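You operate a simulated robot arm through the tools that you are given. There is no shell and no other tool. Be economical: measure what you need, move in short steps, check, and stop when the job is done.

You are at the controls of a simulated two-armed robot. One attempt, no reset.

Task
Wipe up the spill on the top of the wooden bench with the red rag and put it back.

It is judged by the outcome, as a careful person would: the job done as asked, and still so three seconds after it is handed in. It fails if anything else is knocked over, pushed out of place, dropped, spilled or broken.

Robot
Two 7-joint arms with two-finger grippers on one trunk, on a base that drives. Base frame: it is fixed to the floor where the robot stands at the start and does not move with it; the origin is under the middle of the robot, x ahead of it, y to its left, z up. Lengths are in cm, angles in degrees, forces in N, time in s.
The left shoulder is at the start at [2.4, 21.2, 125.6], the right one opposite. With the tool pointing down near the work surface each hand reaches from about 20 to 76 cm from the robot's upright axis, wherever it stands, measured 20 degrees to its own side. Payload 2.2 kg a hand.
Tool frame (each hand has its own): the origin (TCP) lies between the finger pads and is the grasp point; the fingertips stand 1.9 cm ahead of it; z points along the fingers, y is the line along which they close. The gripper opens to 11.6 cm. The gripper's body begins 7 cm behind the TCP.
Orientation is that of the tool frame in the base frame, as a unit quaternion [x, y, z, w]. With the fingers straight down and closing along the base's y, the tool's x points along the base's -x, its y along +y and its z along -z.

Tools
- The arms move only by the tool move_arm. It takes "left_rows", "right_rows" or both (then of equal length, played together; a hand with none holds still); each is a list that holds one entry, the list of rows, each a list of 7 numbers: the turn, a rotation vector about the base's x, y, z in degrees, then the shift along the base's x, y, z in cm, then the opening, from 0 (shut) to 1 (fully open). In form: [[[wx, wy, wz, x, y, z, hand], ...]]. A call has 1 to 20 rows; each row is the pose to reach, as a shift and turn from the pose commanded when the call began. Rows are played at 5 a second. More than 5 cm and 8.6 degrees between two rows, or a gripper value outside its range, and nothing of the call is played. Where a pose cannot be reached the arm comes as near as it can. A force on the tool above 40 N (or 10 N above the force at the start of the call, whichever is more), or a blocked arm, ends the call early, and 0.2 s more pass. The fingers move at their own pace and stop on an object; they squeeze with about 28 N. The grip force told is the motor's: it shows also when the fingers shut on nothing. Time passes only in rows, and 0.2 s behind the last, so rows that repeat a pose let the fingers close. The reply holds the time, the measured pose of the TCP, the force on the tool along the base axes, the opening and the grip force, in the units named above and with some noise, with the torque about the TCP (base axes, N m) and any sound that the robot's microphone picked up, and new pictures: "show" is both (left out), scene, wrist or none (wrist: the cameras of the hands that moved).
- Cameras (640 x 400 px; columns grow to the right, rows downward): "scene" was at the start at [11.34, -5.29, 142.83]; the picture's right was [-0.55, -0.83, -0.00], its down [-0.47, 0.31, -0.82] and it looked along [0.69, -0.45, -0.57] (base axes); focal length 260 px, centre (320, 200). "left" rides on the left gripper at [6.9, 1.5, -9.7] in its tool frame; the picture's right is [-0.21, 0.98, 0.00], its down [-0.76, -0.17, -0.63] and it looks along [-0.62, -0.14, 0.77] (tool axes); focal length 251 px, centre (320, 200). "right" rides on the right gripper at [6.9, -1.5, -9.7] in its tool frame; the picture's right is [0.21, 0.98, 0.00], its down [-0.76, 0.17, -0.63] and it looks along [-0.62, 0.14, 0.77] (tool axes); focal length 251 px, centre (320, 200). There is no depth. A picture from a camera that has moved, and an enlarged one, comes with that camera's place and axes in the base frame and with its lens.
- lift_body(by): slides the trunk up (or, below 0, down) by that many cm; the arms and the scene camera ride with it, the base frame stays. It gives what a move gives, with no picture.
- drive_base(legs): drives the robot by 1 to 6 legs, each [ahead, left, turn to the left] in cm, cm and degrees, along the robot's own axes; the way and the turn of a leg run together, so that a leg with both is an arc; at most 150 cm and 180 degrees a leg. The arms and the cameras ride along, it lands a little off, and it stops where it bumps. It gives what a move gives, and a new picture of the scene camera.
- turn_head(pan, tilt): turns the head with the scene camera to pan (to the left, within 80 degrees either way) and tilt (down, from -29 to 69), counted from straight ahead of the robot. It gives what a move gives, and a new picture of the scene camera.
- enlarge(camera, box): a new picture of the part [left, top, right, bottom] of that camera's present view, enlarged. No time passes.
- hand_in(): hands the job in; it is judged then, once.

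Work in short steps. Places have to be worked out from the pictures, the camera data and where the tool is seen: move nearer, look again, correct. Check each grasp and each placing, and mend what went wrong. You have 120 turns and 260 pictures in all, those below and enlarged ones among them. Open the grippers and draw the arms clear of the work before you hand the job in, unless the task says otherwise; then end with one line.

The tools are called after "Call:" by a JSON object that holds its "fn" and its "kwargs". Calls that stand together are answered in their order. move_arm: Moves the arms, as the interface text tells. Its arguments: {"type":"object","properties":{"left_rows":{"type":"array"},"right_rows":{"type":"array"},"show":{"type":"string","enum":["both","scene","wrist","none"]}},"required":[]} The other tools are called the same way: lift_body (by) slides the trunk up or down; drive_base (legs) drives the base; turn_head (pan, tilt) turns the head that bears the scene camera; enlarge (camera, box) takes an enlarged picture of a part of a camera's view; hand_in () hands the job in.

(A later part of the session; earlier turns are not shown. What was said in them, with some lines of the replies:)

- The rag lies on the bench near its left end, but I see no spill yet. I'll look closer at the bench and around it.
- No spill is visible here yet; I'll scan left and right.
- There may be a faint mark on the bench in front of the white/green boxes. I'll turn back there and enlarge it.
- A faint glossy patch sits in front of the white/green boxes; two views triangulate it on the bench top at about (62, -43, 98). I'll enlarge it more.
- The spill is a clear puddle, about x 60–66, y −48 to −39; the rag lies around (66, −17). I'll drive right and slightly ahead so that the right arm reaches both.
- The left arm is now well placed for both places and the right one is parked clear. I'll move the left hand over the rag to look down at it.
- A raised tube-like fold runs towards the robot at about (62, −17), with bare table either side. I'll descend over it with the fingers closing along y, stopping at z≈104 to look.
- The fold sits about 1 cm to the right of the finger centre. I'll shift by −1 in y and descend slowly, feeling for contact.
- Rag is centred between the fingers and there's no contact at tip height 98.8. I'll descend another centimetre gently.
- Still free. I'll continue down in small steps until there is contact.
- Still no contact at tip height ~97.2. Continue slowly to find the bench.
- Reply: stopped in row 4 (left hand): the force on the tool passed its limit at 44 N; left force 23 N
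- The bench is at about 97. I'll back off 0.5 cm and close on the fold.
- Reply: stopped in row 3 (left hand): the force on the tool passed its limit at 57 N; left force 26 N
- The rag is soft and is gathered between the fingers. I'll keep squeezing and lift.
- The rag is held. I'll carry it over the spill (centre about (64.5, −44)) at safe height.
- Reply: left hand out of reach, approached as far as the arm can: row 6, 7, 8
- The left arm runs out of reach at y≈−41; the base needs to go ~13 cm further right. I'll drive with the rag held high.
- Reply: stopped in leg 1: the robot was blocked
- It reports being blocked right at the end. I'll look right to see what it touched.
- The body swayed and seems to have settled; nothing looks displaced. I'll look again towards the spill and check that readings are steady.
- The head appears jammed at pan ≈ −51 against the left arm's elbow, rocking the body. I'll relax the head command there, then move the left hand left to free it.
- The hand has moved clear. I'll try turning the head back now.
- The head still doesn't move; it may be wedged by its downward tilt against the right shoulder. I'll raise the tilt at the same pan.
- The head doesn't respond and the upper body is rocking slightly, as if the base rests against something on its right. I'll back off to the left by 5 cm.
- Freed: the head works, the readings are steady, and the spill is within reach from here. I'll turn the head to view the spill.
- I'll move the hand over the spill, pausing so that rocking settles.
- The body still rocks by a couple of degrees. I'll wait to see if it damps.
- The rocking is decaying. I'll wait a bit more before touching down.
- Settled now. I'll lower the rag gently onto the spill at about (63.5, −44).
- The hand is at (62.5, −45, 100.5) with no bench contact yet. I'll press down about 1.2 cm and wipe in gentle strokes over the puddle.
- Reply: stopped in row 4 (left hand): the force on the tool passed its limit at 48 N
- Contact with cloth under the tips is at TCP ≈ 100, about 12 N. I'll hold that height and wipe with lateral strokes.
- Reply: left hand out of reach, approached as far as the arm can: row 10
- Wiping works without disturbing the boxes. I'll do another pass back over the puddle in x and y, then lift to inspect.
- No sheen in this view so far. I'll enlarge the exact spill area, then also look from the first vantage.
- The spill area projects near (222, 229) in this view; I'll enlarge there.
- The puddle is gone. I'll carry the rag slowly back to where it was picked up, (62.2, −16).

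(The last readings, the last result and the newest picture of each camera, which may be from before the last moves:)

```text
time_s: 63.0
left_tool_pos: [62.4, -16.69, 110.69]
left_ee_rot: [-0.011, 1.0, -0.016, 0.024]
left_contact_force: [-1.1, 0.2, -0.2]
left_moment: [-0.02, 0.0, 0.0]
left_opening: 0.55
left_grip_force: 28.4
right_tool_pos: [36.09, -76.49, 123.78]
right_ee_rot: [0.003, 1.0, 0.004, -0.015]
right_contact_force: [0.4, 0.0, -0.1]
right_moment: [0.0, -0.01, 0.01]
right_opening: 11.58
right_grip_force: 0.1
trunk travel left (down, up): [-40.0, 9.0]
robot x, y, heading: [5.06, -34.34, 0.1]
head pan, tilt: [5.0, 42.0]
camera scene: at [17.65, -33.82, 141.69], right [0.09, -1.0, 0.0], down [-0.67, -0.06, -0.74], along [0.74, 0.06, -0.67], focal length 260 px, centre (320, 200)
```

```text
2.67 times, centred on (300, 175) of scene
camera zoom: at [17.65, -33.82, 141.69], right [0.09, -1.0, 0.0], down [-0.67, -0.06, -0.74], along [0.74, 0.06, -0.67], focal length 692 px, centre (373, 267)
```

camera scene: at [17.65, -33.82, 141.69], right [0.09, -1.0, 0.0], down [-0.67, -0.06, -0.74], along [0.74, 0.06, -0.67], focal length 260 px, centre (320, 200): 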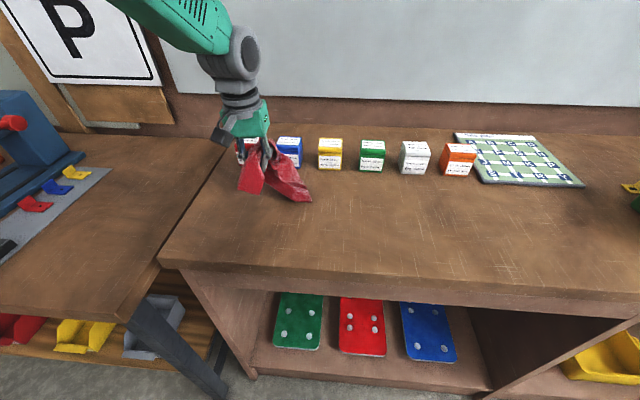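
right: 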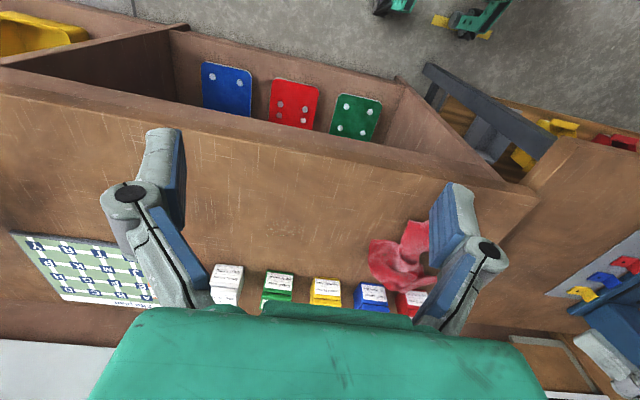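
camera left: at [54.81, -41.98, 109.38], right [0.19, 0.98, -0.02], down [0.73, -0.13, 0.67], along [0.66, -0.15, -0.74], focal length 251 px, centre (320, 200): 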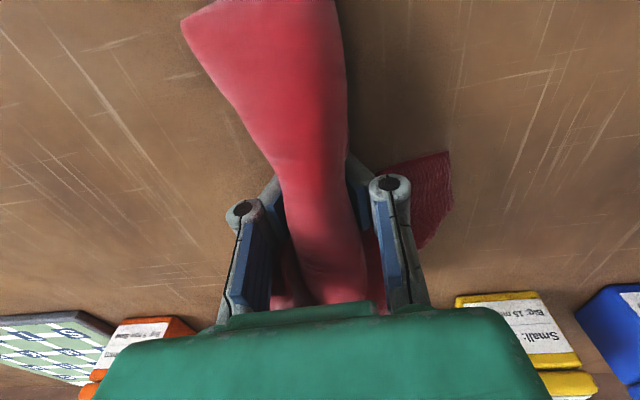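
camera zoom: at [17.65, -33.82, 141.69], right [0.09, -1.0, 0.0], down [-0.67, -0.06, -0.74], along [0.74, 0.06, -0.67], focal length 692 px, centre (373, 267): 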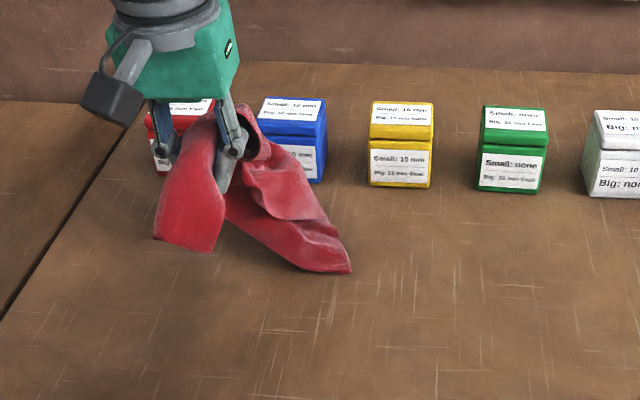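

Lower the rag onto its old place, slightly forward (x≈64) to match its original centre, then open.

Call:
{"fn": "move_arm", "kwargs": {"left_rows": [[[0, 0, 0, 0.5, 0, -1.5, 0], [0, 0, 0, 1, 0, -3, 0], [0, 0, 0, 1.5, 0, -4.5, 0], [0, 0, 0, 1.8, 0, -6, 0], [0, 0, 0, 1.8, 0.2, -7.5, 0], [0, 0, 0, 1.8, 0.2, -9, 0], [0, 0, 0, 1.8, 0.2, -10, 0], [0, 0, 0, 1.8, 0.2, -10, 0], [0, 0, 0, 1.8, 0.2, -10, 0.15], [0, 0, 0, 1.8, 0.2, -10, 0.3], [0, 0, 0, 1.8, 0.2, -10, 0.45], [0, 0, 0, 1.8, 0.2, -10, 0.45]]], "show": "both"}}

Call:
{"fn": "enlarge", "kwargs": {"camera": "scene", "box": [180, 100, 420, 250]}}

```text
time_s: 65.6
left_tool_pos: [64.28, -16.41, 100.9]
left_ee_rot: [-0.011, 0.999, -0.016, 0.025]
left_contact_force: [-0.4, -0.6, -0.3]
left_moment: [-0.03, 0.0, 0.01]
left_opening: 5.21
left_grip_force: 0.0
right_tool_pos: [36.2, -76.46, 123.68]
right_ee_rot: [0.003, 1.0, 0.003, -0.015]
right_contact_force: [-0.2, -1.1, 0.0]
right_moment: [0.02, 0.0, -0.04]
right_opening: 11.6
right_grip_force: 0.2
trunk travel left (down, up): [-40.0, 9.0]
robot x, y, heading: [5.3, -34.34, 0.0]
head pan, tilt: [5.0, 42.0]
camera scene: at [17.68, -33.81, 141.68], right [0.09, -1.0, 0.0], down [-0.67, -0.06, -0.74], along [0.74, 0.07, -0.67], focal length 260 px, centre (320, 200)
camera left: at [56.76, -14.76, 110.24], right [0.19, 0.98, -0.02], down [0.73, -0.13, 0.67], along [0.66, -0.15, -0.74], focal length 251 px, centre (320, 200)
```

scene: 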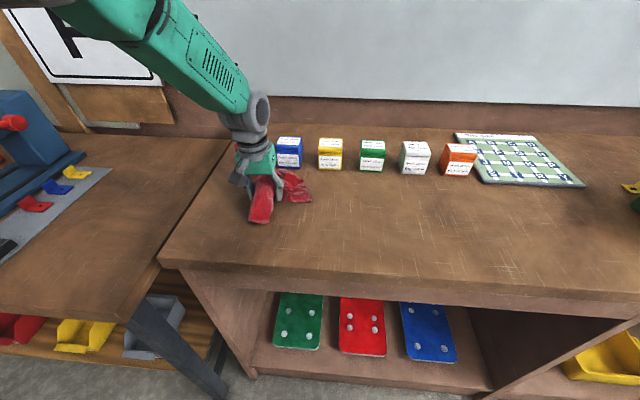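
left: 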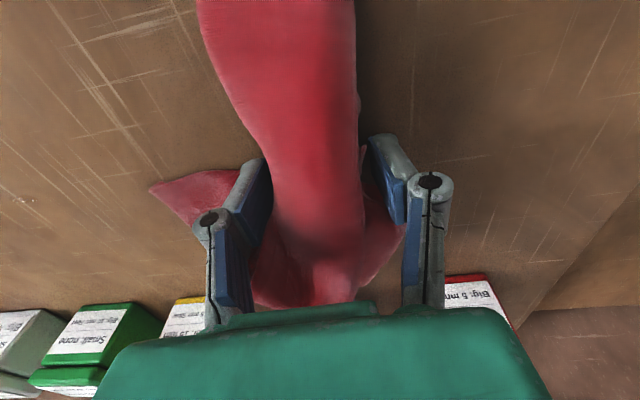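

```text
2.67 times, centred on (300, 175) of scene
camera zoom: at [17.68, -33.81, 141.68], right [0.09, -1.0, 0.0], down [-0.67, -0.06, -0.74], along [0.74, 0.07, -0.67], focal length 692 px, centre (373, 267)
```

zoom: 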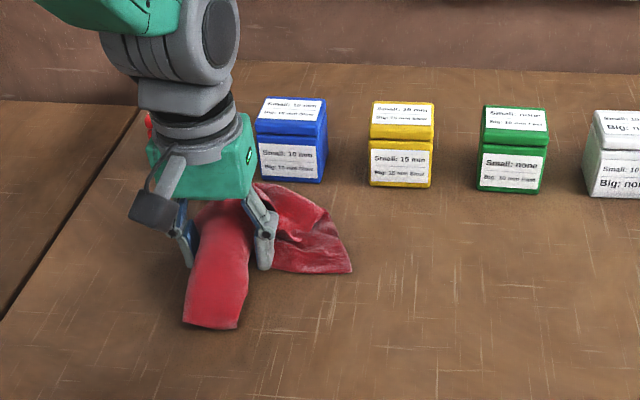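

The rag is released. I notice a small glint at the left edge of the wrist picture, around (65, −39) — perhaps a residue; let me enlarge it.

Call:
{"fn": "enlarge", "kwargs": {"camera": "left", "box": [0, 160, 80, 240]}}

Call:
{"fn": "enlarge", "kwargs": {"camera": "scene", "box": [320, 170, 440, 245]}}

```text
5.00 times, centred on (40, 200) of left
camera zoom: at [56.76, -14.76, 110.24], right [0.19, 0.98, -0.02], down [0.73, -0.13, 0.67], along [0.66, -0.15, -0.74], focal length 1257 px, centre (1720, 200)
```

zoom: 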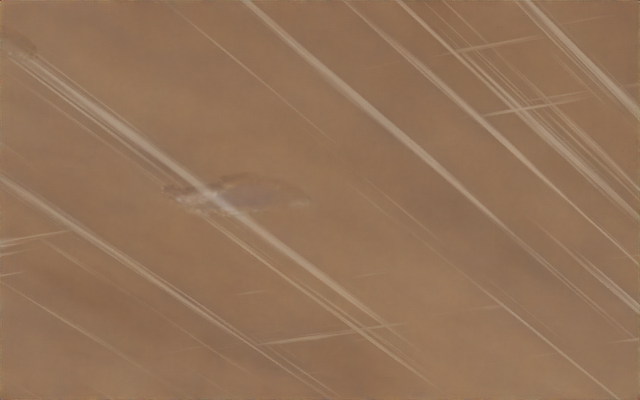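

```text
5.33 times, centred on (380, 208) of scene
camera zoom: at [17.68, -33.81, 141.68], right [0.09, -1.0, 0.0], down [-0.67, -0.06, -0.74], along [0.74, 0.07, -0.67], focal length 1384 px, centre (0, 160)
```

zoom: 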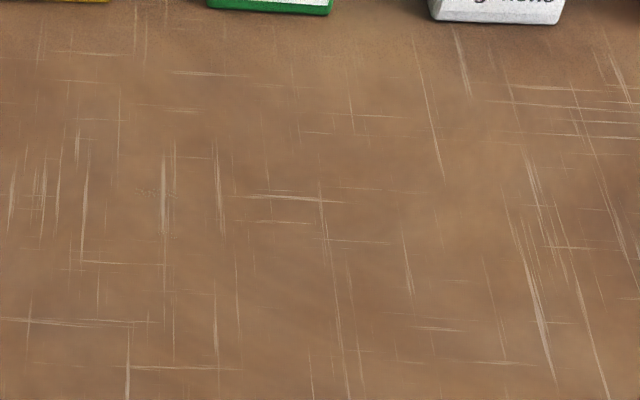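

There is a small wet remnant near (65, −37), and maybe another near (62, −38). Enlarging further to locate them.

Call:
{"fn": "enlarge", "kwargs": {"camera": "scene", "box": [330, 190, 380, 221]}}

Call:
{"fn": "enlarge", "kwargs": {"camera": "left", "box": [0, 100, 120, 200]}}

```text
12.80 times, centred on (355, 206) of scene
camera zoom: at [17.68, -33.81, 141.68], right [0.09, -1.0, 0.0], down [-0.67, -0.06, -0.74], along [0.74, 0.07, -0.67], focal length 3322 px, centre (-128, 130)
```

zoom: 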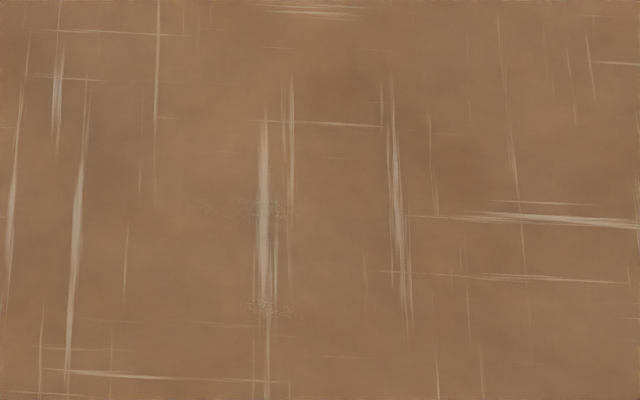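

```text
4.00 times, centred on (60, 150) of left
camera zoom: at [56.76, -14.76, 110.24], right [0.19, 0.98, -0.02], down [0.73, -0.13, 0.67], along [0.66, -0.15, -0.74], focal length 1006 px, centre (1360, 400)
```

zoom: 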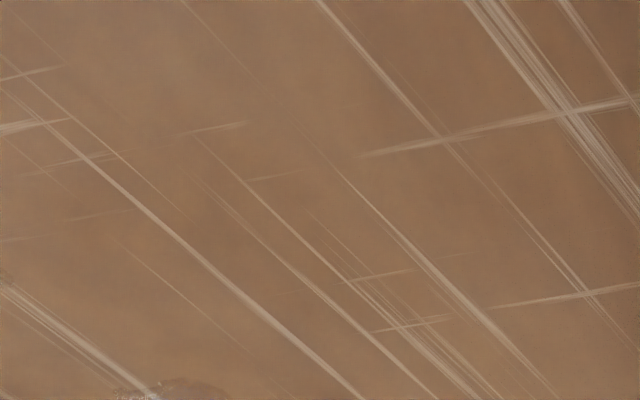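

Two small remnants: around (65.4, −37) and (62.7, −37). The hand still straddles the rag, so I'll grip it again, lift, and carry it there.

Call:
{"fn": "move_arm", "kwargs": {"left_rows": [[[0, 0, 0, 0, 0, -0.3, 0.45], [0, 0, 0, 0, 0, -0.5, 0.45], [0, 0, 0, 0, 0, -0.3, 0.2], [0, 0, 0, 0, 0, 0, 0], [0, 0, 0, 0, 0, 0, 0], [0, 0, 0, 0, 0, 1.5, 0], [0, 0, 0, 0, -0.5, 3.5, 0], [0, 0, 0, -0.5, -1.5, 6, 0], [0, 0, 0, -1, -3, 8.5, 0], [0, 0, 0, -1, -5, 10, 0], [0, 0, 0, -1, -7, 10, 0], [0, 0, 0, -1, -9, 10, 0], [0, 0, 0, -1, -11, 10, 0], [0, 0, 0, -1, -13, 10, 0], [0, 0, 0, -1, -15, 10, 0], [0, 0, 0, -1, -17, 10, 0], [0, 0, 0, -1, -19, 10, 0], [0, 0, 0, -1, -20, 10, 0], [0, 0, 0, -1, -20, 10, 0], [0, 0, 0, -1, -20, 10, 0]]], "show": "both"}}

```text
time_s: 69.8
left_tool_pos: [64.26, -35.15, 111.76]
left_ee_rot: [-0.029, 0.999, -0.029, 0.023]
left_contact_force: [0.0, -0.4, 0.0]
left_moment: [0.02, 0.04, -0.04]
left_opening: 0.6
left_grip_force: 28.2
right_tool_pos: [36.1, -76.48, 123.85]
right_ee_rot: [0.003, 1.0, 0.004, -0.015]
right_contact_force: [-0.3, 0.2, 0.9]
right_moment: [0.0, -0.02, -0.06]
right_opening: 11.6
right_grip_force: 0.0
trunk travel left (down, up): [-40.0, 9.0]
robot x, y, heading: [5.33, -34.58, -0.0]
head pan, tilt: [5.0, 42.0]
camera scene: at [17.67, -33.96, 141.68], right [0.09, -1.0, 0.0], down [-0.67, -0.06, -0.74], along [0.74, 0.07, -0.67], focal length 260 px, centre (320, 200)
camera left: at [56.72, -33.39, 121.03], right [0.16, 0.99, -0.05], down [0.73, -0.08, 0.68], along [0.66, -0.14, -0.74], focal length 251 px, centre (320, 200)
```

scene: 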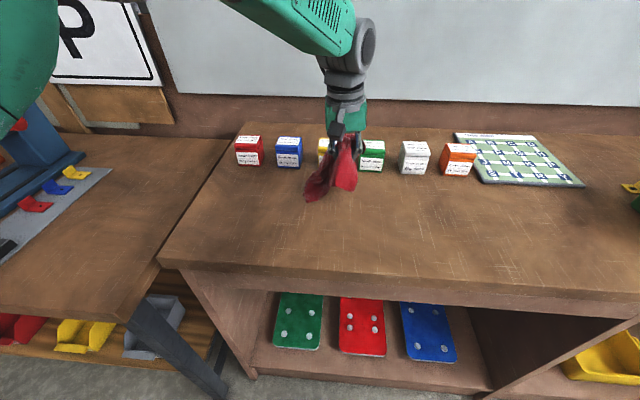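
left: 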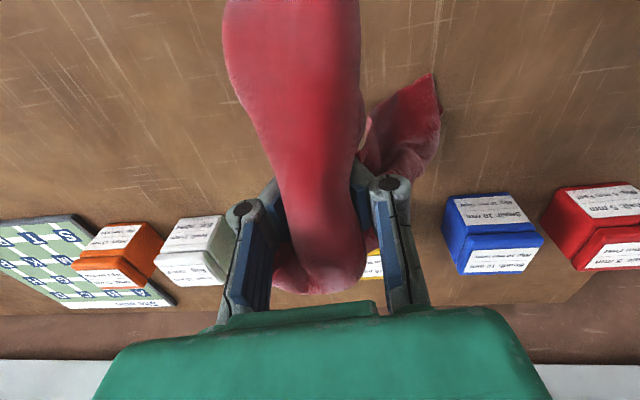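

Re-gripped. I'll lower onto the remnants and stop at light contact (TCP ≈ 100).

Call:
{"fn": "move_arm", "kwargs": {"left_rows": [[[0, 0, 0, 0, 0.5, -1.5, 0], [0, 0, 0, 0, 1, -3, 0], [0, 0, 0, 0, 1, -4.5, 0], [0, 0, 0, 0, 1, -6, 0], [0, 0, 0, 0, 1, -7.5, 0], [0, 0, 0, 0, 1, -9, 0], [0, 0, 0, 0, 1, -10, 0], [0, 0, 0, 0, 1, -10.7, 0], [0, 0, 0, 0, 1, -11.2, 0]]], "show": "none"}}

```text
time_s: 71.8
left_tool_pos: [63.29, -35.36, 100.08]
left_ee_rot: [-0.015, 0.999, -0.018, 0.028]
left_contact_force: [2.0, 0.9, 15.3]
left_moment: [0.07, -0.1, 0.03]
left_opening: 0.55
left_grip_force: 28.2
right_tool_pos: [35.95, -76.55, 123.85]
right_ee_rot: [0.002, 1.0, 0.003, -0.014]
right_contact_force: [-0.5, 0.4, -0.5]
right_moment: [-0.03, 0.01, 0.01]
right_opening: 11.59
right_grip_force: 0.1
trunk travel left (down, up): [-40.0, 9.0]
robot x, y, heading: [5.44, -34.18, 0.0]
head pan, tilt: [5.0, 42.0]
```

Contact at 15 N. Now I wipe a grid: short x-strokes while stepping through y −34 to −41, x 60–67.

Call:
{"fn": "move_arm", "kwargs": {"left_rows": [[[0, 0, 0, 1.5, 0.5, 0, 0], [0, 0, 0, 3, 0, 0, 0], [0, 0, 0, 3, -1, 0, 0], [0, 0, 0, 1.5, -1, 0, 0], [0, 0, 0, 0, -1, 0, 0], [0, 0, 0, -1.5, -1, 0, 0], [0, 0, 0, -2.5, -2, 0, 0], [0, 0, 0, -1, -2.2, 0, 0], [0, 0, 0, 0.5, -2.2, 0, 0], [0, 0, 0, 2, -2.2, 0, 0], [0, 0, 0, 3, -3, 0, 0], [0, 0, 0, 1.5, -3.5, 0, 0], [0, 0, 0, 0, -3.5, 0, 0], [0, 0, 0, -1.5, -3.5, 0, 0], [0, 0, 0, -2, -4.7, 0, 0], [0, 0, 0, -0.5, -5, 0, 0], [0, 0, 0, 1, -5, 0, 0], [0, 0, 0, 2.5, -5, 0, 0], [0, 0, 0, 2.5, -6.3, 0, 0]]], "show": "none"}}

Call:
{"fn": "move_arm", "kwargs": {"left_rows": [[[0, 0, 0, -1.5, 0, 0, 0], [0, 0, 0, -3, 0, 0, 0], [0, 0, 0, -4.5, 0, 0, 0], [0, 0, 0, -4.5, -1.4, 0, 0], [0, 0, 0, -3, -1.4, 0, 0], [0, 0, 0, -1.5, -1.4, 0, 0], [0, 0, 0, 0, -1.4, 0, 0], [0, 0, 0, -0.5, -2.8, 0, 0], [0, 0, 0, -2, -2.8, 0, 0], [0, 0, 0, -3.5, -2.8, 0, 0], [0, 0, 0, -4.5, -3.6, 0, 0], [0, 0, 0, -3, -4.2, 0, 0], [0, 0, 0, -1.5, -4.2, 0, 0], [0, 0, 0, -0.5, -4.8, 0, 0], [0, 0, 0, -2, -5.6, 0, 0], [0, 0, 0, -3.5, -5.6, 0, 0]]], "show": "scene"}}

```text
time_s: 72.3
left_tool_pos: [65.55, -35.34, 100.05]
left_ee_rot: [-0.01, 1.0, -0.014, 0.027]
left_contact_force: [-8.9, -0.4, 22.9]
left_moment: [0.07, 0.16, 0.02]
left_opening: 0.55
left_grip_force: 28.1
right_tool_pos: [36.05, -76.48, 124.03]
right_ee_rot: [0.003, 1.0, 0.003, -0.013]
right_contact_force: [0.6, 0.4, 0.2]
right_moment: [0.01, 0.04, 0.01]
right_opening: 11.58
right_grip_force: 0.0
trunk travel left (down, up): [-40.0, 9.0]
robot x, y, heading: [5.31, -34.28, -0.2]
head pan, tilt: [5.0, 42.0]
stopped in row 2 (left hand): the force on the tool passed its limit at 43 N (the readings are from after the stop); the commanded pose is now the measured one
```

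```text
time_s: 75.7
left_tool_pos: [62.07, -40.92, 99.95]
left_ee_rot: [-0.012, 0.999, -0.014, 0.027]
left_contact_force: [9.4, 4.2, 22.5]
left_moment: [0.23, -0.18, -0.07]
left_opening: 0.59
left_grip_force: 28.2
right_tool_pos: [35.85, -76.48, 123.84]
right_ee_rot: [0.003, 1.0, 0.003, -0.014]
right_contact_force: [-0.1, -0.3, 0.5]
right_moment: [0.0, -0.02, -0.05]
right_opening: 11.61
right_grip_force: 0.0
trunk travel left (down, up): [-40.0, 9.0]
robot x, y, heading: [5.25, -34.48, 0.1]
head pan, tilt: [5.0, 42.0]
camera scene: at [17.37, -33.92, 141.74], right [0.09, -1.0, 0.0], down [-0.67, -0.06, -0.74], along [0.74, 0.07, -0.67], focal length 260 px, centre (320, 200)
```

scene: 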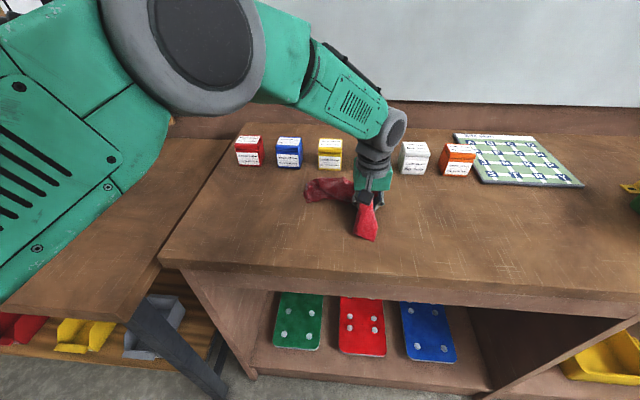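

That swept y −35 to −41. I'll sweep back once at larger x, then lift away to the left and inspect.

Call:
{"fn": "move_arm", "kwargs": {"left_rows": [[[0, 0, 0, 1.5, -1, 0.1, 0], [0, 0, 0, 3, -1, 0.1, 0], [0, 0, 0, 4, 0, 0.1, 0], [0, 0, 0, 4.2, 1.5, 0.1, 0], [0, 0, 0, 4.2, 3, 0.1, 0], [0, 0, 0, 4.2, 4.5, 0.1, 0], [0, 0, 0, 4, 6, 0.1, 0], [0, 0, 0, 2.5, 6.8, 0.1, 0], [0, 0, 0, 1, 6.8, 0.1, 0], [0, 0, 0, 0.5, 7.5, 1.5, 0], [0, 0, 0, 0, 9, 4, 0], [0, 0, 0, 0, 11, 7, 0], [0, 0, 0, 0, 13, 10, 0], [0, 0, 0, 0, 15, 10.5, 0], [0, 0, 0, 0, 17, 10.5, 0], [0, 0, 0, 0, 19, 10.5, 0], [0, 0, 0, 0, 21, 10.5, 0], [0, 0, 0, 0, 22, 10.5, 0], [0, 0, 0, 0, 22, 10.5, 0]]], "show": "both"}}

Call:
{"fn": "enlarge", "kwargs": {"camera": "scene", "box": [330, 185, 394, 225]}}

Call:
{"fn": "enlarge", "kwargs": {"camera": "left", "box": [0, 60, 240, 210]}}

```text
time_s: 79.7
left_tool_pos: [62.08, -19.06, 110.34]
left_ee_rot: [-0.01, 1.0, -0.013, 0.025]
left_contact_force: [-0.1, 0.1, 0.3]
left_moment: [0.05, 0.0, -0.04]
left_opening: 0.6
left_grip_force: 27.8
right_tool_pos: [35.91, -76.45, 123.69]
right_ee_rot: [0.003, 1.0, 0.004, -0.017]
right_contact_force: [-0.4, 0.5, -0.2]
right_moment: [-0.01, 0.04, 0.0]
right_opening: 11.62
right_grip_force: 0.0
trunk travel left (down, up): [-40.0, 9.0]
robot x, y, heading: [5.25, -34.39, -0.1]
head pan, tilt: [5.0, 42.0]
camera scene: at [17.63, -33.83, 141.69], right [0.09, -1.0, 0.0], down [-0.67, -0.06, -0.74], along [0.74, 0.07, -0.67], focal length 260 px, centre (320, 200)
camera left: at [54.51, -17.29, 119.62], right [0.2, 0.98, -0.02], down [0.73, -0.13, 0.67], along [0.66, -0.14, -0.74], focal length 251 px, centre (320, 200)
```

scene: 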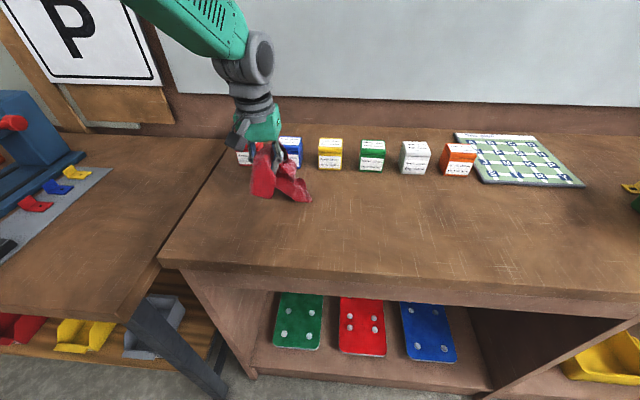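
left: 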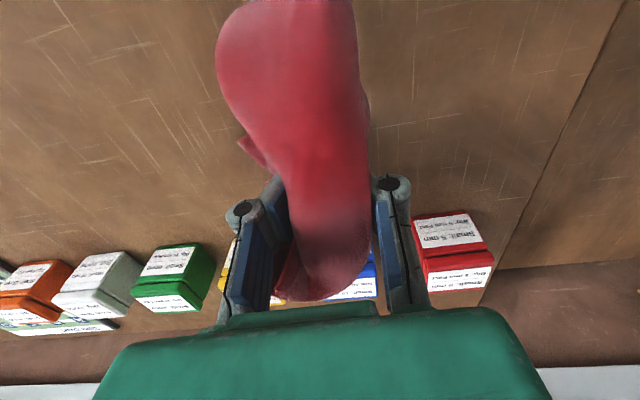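

```text
10.00 times, centred on (362, 205) of scene
camera zoom: at [17.63, -33.83, 141.69], right [0.09, -1.0, 0.0], down [-0.67, -0.06, -0.74], along [0.74, 0.07, -0.67], focal length 2595 px, centre (-100, 150)
```

zoom: 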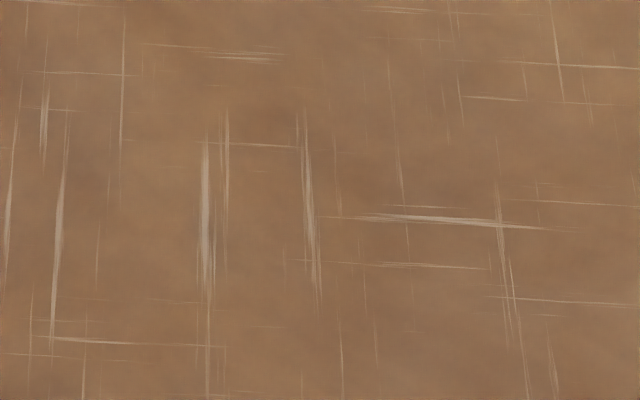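

```text
2.67 times, centred on (120, 135) of left
camera zoom: at [54.51, -17.29, 119.62], right [0.2, 0.98, -0.02], down [0.73, -0.13, 0.67], along [0.66, -0.14, -0.74], focal length 670 px, centre (853, 373)
```

zoom: 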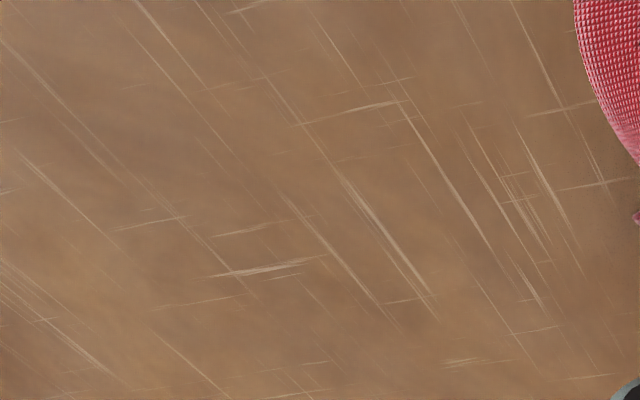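

The remnants are gone. I'll check the rest of the wiped area and the whole bench top at high zoom.

Call:
{"fn": "enlarge", "kwargs": {"camera": "scene", "box": [380, 180, 460, 230]}}

Call:
{"fn": "enlarge", "kwargs": {"camera": "scene", "box": [420, 180, 580, 280]}}

Call:
{"fn": "enlarge", "kwargs": {"camera": "scene", "box": [260, 180, 420, 280]}}

Call:
{"fn": "enlarge", "kwargs": {"camera": "left", "box": [0, 130, 160, 260]}}

```text
8.00 times, centred on (420, 205) of scene
camera zoom: at [17.63, -33.83, 141.69], right [0.09, -1.0, 0.0], down [-0.67, -0.06, -0.74], along [0.74, 0.07, -0.67], focal length 2076 px, centre (-480, 160)
```

zoom: 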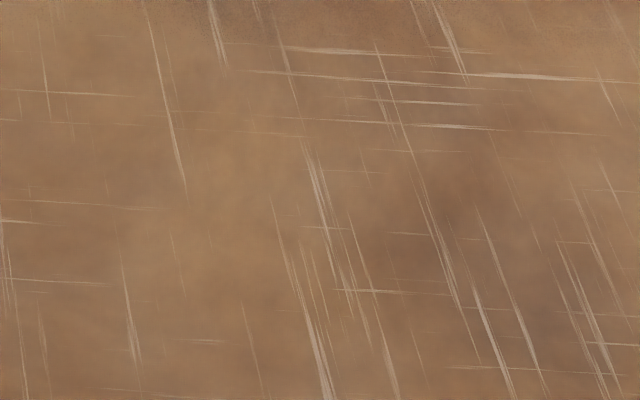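

```text
4.00 times, centred on (500, 230) of scene
camera zoom: at [17.63, -33.83, 141.69], right [0.09, -1.0, 0.0], down [-0.67, -0.06, -0.74], along [0.74, 0.07, -0.67], focal length 1038 px, centre (-400, 80)
```

zoom: 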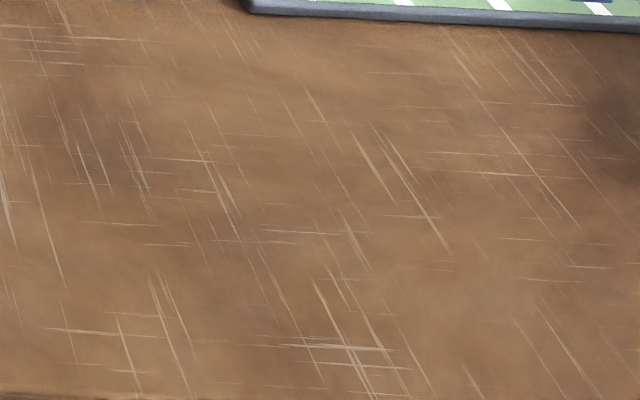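

```text
4.00 times, centred on (340, 230) of scene
camera zoom: at [17.63, -33.83, 141.69], right [0.09, -1.0, 0.0], down [-0.67, -0.06, -0.74], along [0.74, 0.07, -0.67], focal length 1038 px, centre (240, 80)
```

zoom: 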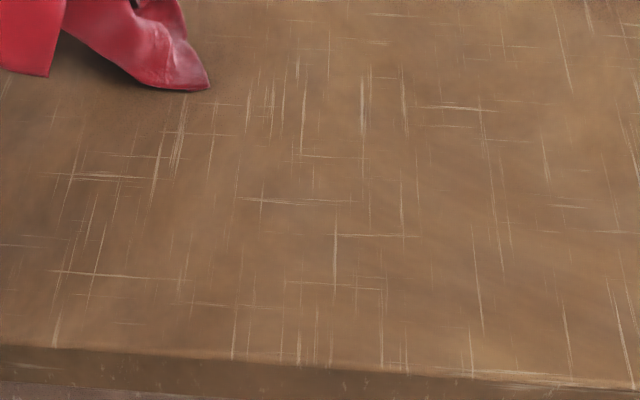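

```text
3.08 times, centred on (80, 195) of left
camera zoom: at [54.51, -17.29, 119.62], right [0.2, 0.98, -0.02], down [0.73, -0.13, 0.67], along [0.66, -0.14, -0.74], focal length 774 px, centre (1058, 215)
```

zoom: 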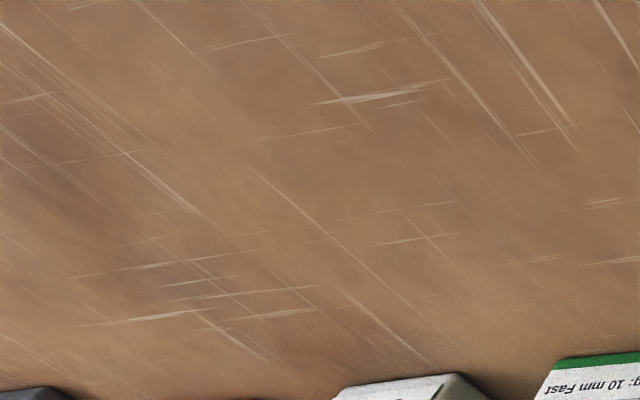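

One faint tint near scene (351, 209) deserves a closer look.

Call:
{"fn": "enlarge", "kwargs": {"camera": "scene", "box": [336, 198, 368, 218]}}

Call:
{"fn": "enlarge", "kwargs": {"camera": "left", "box": [30, 90, 130, 152]}}

```text
16.00 times, centred on (352, 208) of scene
camera zoom: at [17.63, -33.83, 141.69], right [0.09, -1.0, 0.0], down [-0.67, -0.06, -0.74], along [0.74, 0.07, -0.67], focal length 4152 px, centre (-192, 72)
```

zoom: 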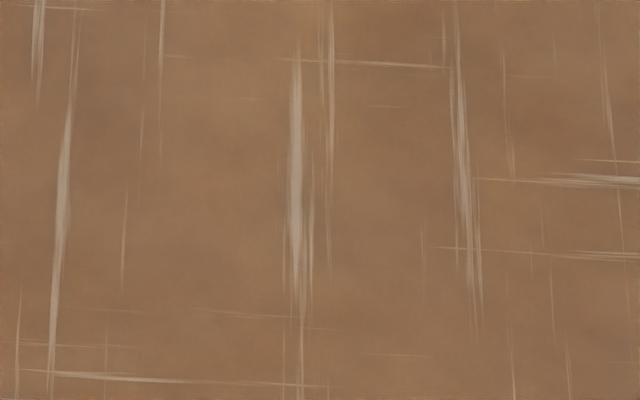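

```text
6.40 times, centred on (80, 121) of left
camera zoom: at [54.51, -17.29, 119.62], right [0.2, 0.98, -0.02], down [0.73, -0.13, 0.67], along [0.66, -0.14, -0.74], focal length 1609 px, centre (1856, 706)
```

zoom: 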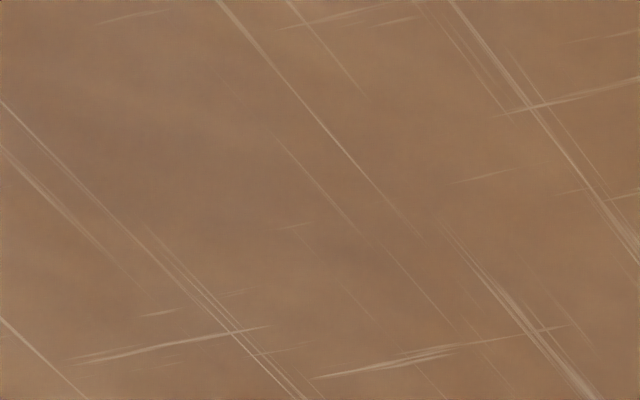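

Clean everywhere. Now I lay the rag back in its place and release it.

Call:
{"fn": "move_arm", "kwargs": {"left_rows": [[[0, 0, 0, 0.5, 1.5, 0, 0], [0, 0, 0, 1.2, 2.6, -1.5, 0], [0, 0, 0, 2, 2.6, -3, 0], [0, 0, 0, 2, 2.6, -4.5, 0], [0, 0, 0, 2, 2.6, -6, 0], [0, 0, 0, 2, 2.6, -7.5, 0], [0, 0, 0, 2, 2.6, -9, 0], [0, 0, 0, 2, 2.6, -9.6, 0], [0, 0, 0, 2, 2.6, -9.6, 0], [0, 0, 0, 2, 2.6, -9.6, 0.15], [0, 0, 0, 2, 2.6, -9.6, 0.3], [0, 0, 0, 2, 2.6, -9.6, 0.5], [0, 0, 0, 2, 2.6, -9.6, 0.5], [0, 0, 0, 2, 2.6, -8, 0.5], [0, 0, 0, 2, 2.6, -6, 0.6], [0, 0, 0, 2, 2.6, -3, 0.6], [0, 0, 0, 1, 2.6, 0, 0.6], [0, 0, 0, 0, 2.6, 3, 0.6]]], "show": "both"}}

Call:
{"fn": "enlarge", "kwargs": {"camera": "scene", "box": [180, 100, 420, 250]}}

```text
time_s: 83.5
left_tool_pos: [61.75, -16.31, 113.27]
left_ee_rot: [-0.01, 0.999, -0.014, 0.027]
left_contact_force: [-1.3, -0.8, 0.1]
left_moment: [0.04, 0.0, -0.03]
left_opening: 6.95
left_grip_force: 0.1
right_tool_pos: [35.81, -76.42, 123.85]
right_ee_rot: [0.002, 1.0, 0.004, -0.015]
right_contact_force: [0.2, 0.0, 0.4]
right_moment: [-0.03, -0.02, 0.0]
right_opening: 11.56
right_grip_force: 0.0
trunk travel left (down, up): [-40.0, 9.0]
robot x, y, heading: [5.25, -34.48, 0.0]
head pan, tilt: [5.0, 42.0]
camera scene: at [17.47, -33.84, 141.7], right [0.09, -1.0, 0.0], down [-0.67, -0.06, -0.74], along [0.74, 0.07, -0.67], focal length 260 px, centre (320, 200)
camera left: at [54.21, -14.7, 122.59], right [0.2, 0.98, -0.02], down [0.73, -0.13, 0.68], along [0.66, -0.14, -0.74], focal length 251 px, centre (320, 200)
```

scene: 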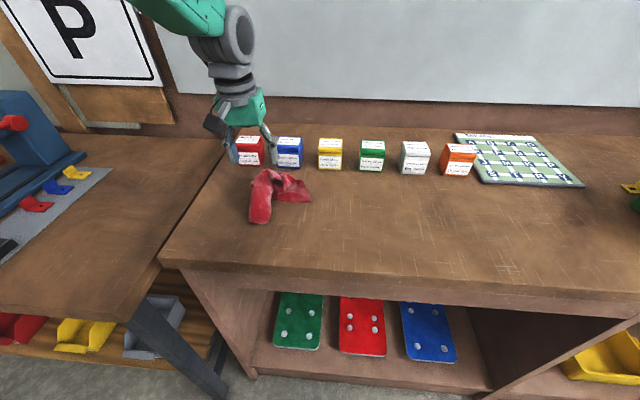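
left: 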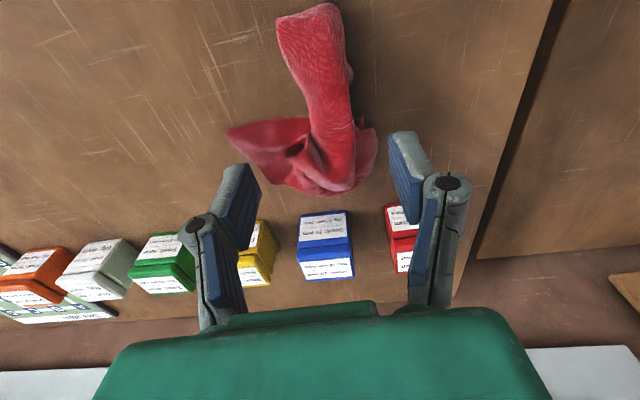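

```text
2.67 times, centred on (300, 175) of scene
camera zoom: at [17.47, -33.84, 141.7], right [0.09, -1.0, 0.0], down [-0.67, -0.06, -0.74], along [0.74, 0.07, -0.67], focal length 692 px, centre (373, 267)
```

zoom: 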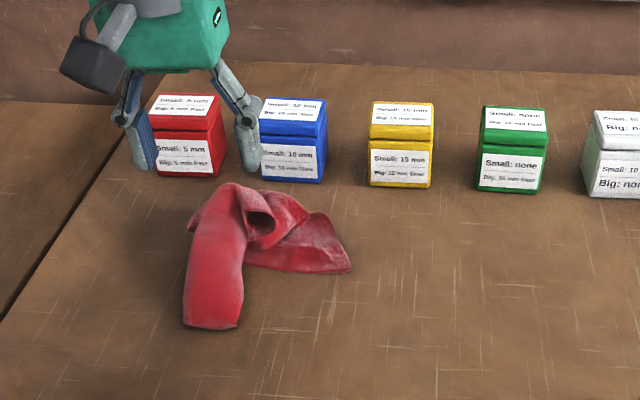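

The rag is back on its spot and the boxes are undisturbed. I'll draw the left arm up and back, open, and do a last look.

Call:
{"fn": "move_arm", "kwargs": {"left_rows": [[[0, 0, 0, -1, 0.5, 2, 1], [0, 0, 0, -3, 1, 4, 1], [0, 0, 0, -5, 1.5, 6, 1], [0, 0, 0, -7, 2, 8, 1], [0, 0, 0, -9, 2.5, 9, 1], [0, 0, 0, -11, 3, 10, 1], [0, 0, 0, -13, 3.5, 10, 1], [0, 0, 0, -15, 4, 10, 1], [0, 0, 0, -15, 4, 10, 1]]], "show": "both"}}

Call:
{"fn": "turn_head", "kwargs": {"pan": -30, "tilt": 35}}

Call:
{"fn": "enlarge", "kwargs": {"camera": "scene", "box": [120, 170, 280, 270]}}

Call:
{"fn": "enlarge", "kwargs": {"camera": "left", "box": [0, 120, 240, 270]}}

```text
time_s: 85.5
left_tool_pos: [47.05, -12.31, 123.26]
left_ee_rot: [-0.011, 1.0, -0.014, 0.025]
left_contact_force: [-0.7, -0.6, 0.2]
left_moment: [-0.02, 0.0, -0.02]
left_opening: 11.61
left_grip_force: 0.1
right_tool_pos: [36.04, -76.53, 123.81]
right_ee_rot: [0.003, 1.0, 0.003, -0.013]
right_contact_force: [-0.2, 0.1, 0.1]
right_moment: [-0.01, -0.02, 0.01]
right_opening: 11.6
right_grip_force: 0.0
trunk travel left (down, up): [-40.0, 9.0]
robot x, y, heading: [5.17, -34.23, 0.1]
head pan, tilt: [5.0, 42.0]
camera scene: at [17.54, -33.75, 141.69], right [0.09, -1.0, 0.0], down [-0.67, -0.06, -0.74], along [0.74, 0.06, -0.67], focal length 260 px, centre (320, 200)
camera left: at [39.47, -10.62, 132.59], right [0.2, 0.98, -0.02], down [0.73, -0.13, 0.67], along [0.66, -0.14, -0.74], focal length 251 px, centre (320, 200)
```

scene: 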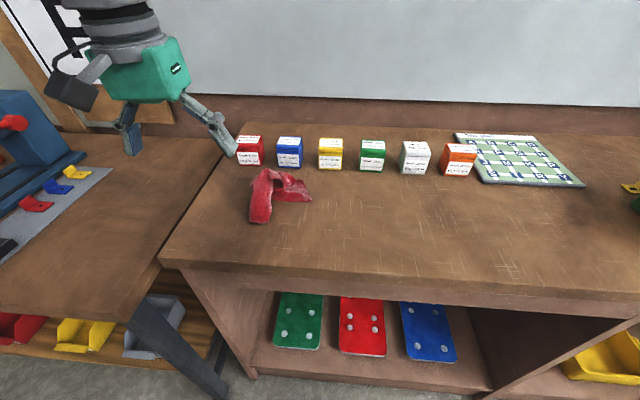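
left: 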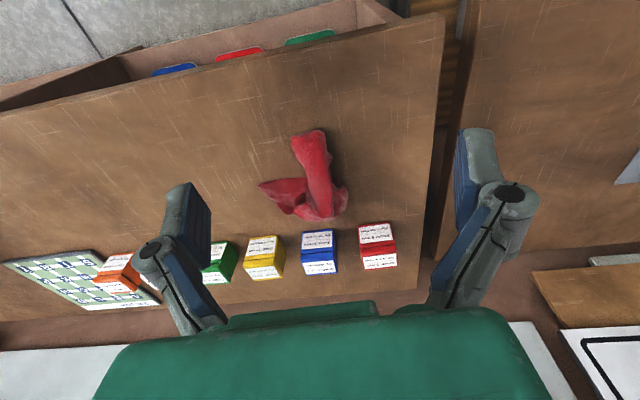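

```text
time_s: 86.5
left_tool_pos: [46.91, -12.36, 123.31]
left_ee_rot: [-0.01, 1.0, -0.014, 0.027]
left_contact_force: [0.6, -0.1, 0.3]
left_moment: [0.03, 0.03, 0.01]
left_opening: 11.6
left_grip_force: 0.1
right_tool_pos: [36.04, -76.39, 123.89]
right_ee_rot: [0.002, 1.0, 0.003, -0.014]
right_contact_force: [-0.1, -0.6, -0.4]
right_moment: [0.05, -0.02, -0.01]
right_opening: 11.59
right_grip_force: 0.0
trunk travel left (down, up): [-40.0, 9.0]
robot x, y, heading: [5.52, -34.07, 0.1]
head pan, tilt: [-30.0, 35.0]
camera scene: at [16.79, -38.91, 142.75], right [-0.5, -0.87, 0.0], down [-0.5, 0.29, -0.82], along [0.71, -0.41, -0.58], focal length 260 px, centre (320, 200)
```

scene: 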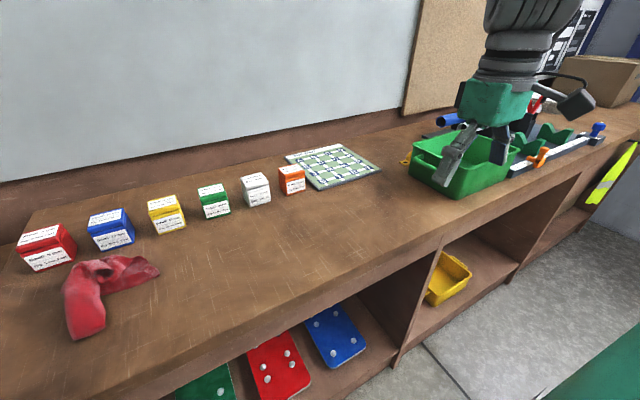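

```text
4.00 times, centred on (200, 220) of scene
camera zoom: at [16.79, -38.91, 142.75], right [-0.5, -0.87, 0.0], down [-0.5, 0.29, -0.82], along [0.71, -0.41, -0.58], focal length 1038 px, centre (800, 120)
```

zoom: 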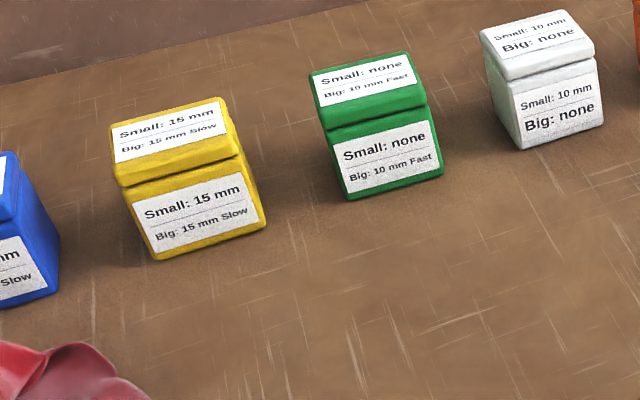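

```text
2.67 times, centred on (120, 195) of left
camera zoom: at [39.41, -10.66, 132.63], right [0.2, 0.98, -0.02], down [0.73, -0.13, 0.68], along [0.66, -0.14, -0.74], focal length 670 px, centre (853, 213)
```

zoom: 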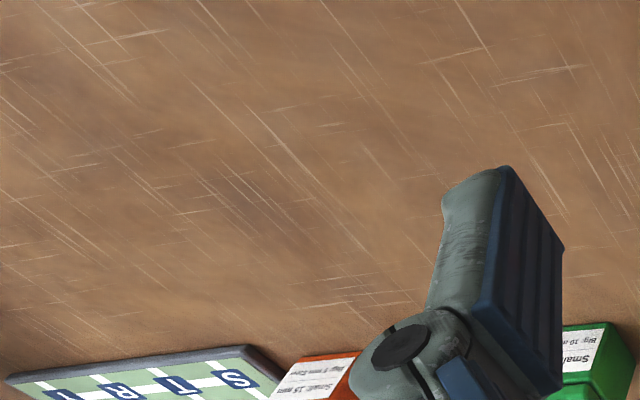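

One last zoom on the spill area in this view before handing in.

Call:
{"fn": "enlarge", "kwargs": {"camera": "scene", "box": [180, 215, 290, 284]}}

```text
5.80 times, centred on (235, 250) of scene
camera zoom: at [16.79, -38.91, 142.75], right [-0.5, -0.87, 0.0], down [-0.5, 0.29, -0.82], along [0.71, -0.41, -0.58], focal length 1504 px, centre (813, -87)
```

zoom: 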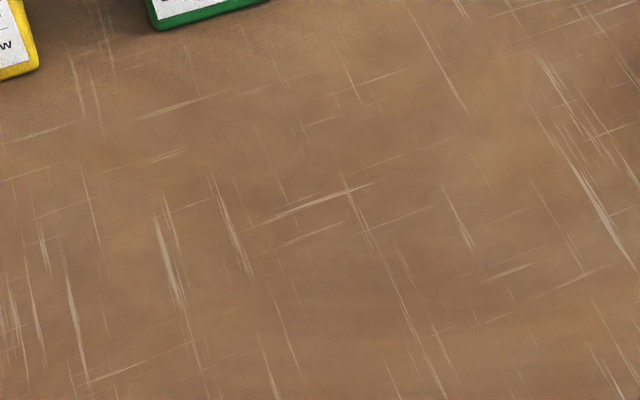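

The bench is clean, the rag is back in place, both grippers are open, and the arms are clear. Handing in.

Call:
{"fn": "hand_in", "kwargs": {}}

```text
The job is handed in.
```

I wiped the spill off the bench top and put the red rag back where it lay. Close-up views show no water left and nothing on the bench moved, but the base bumped something out of the cameras' view on its right while driving.
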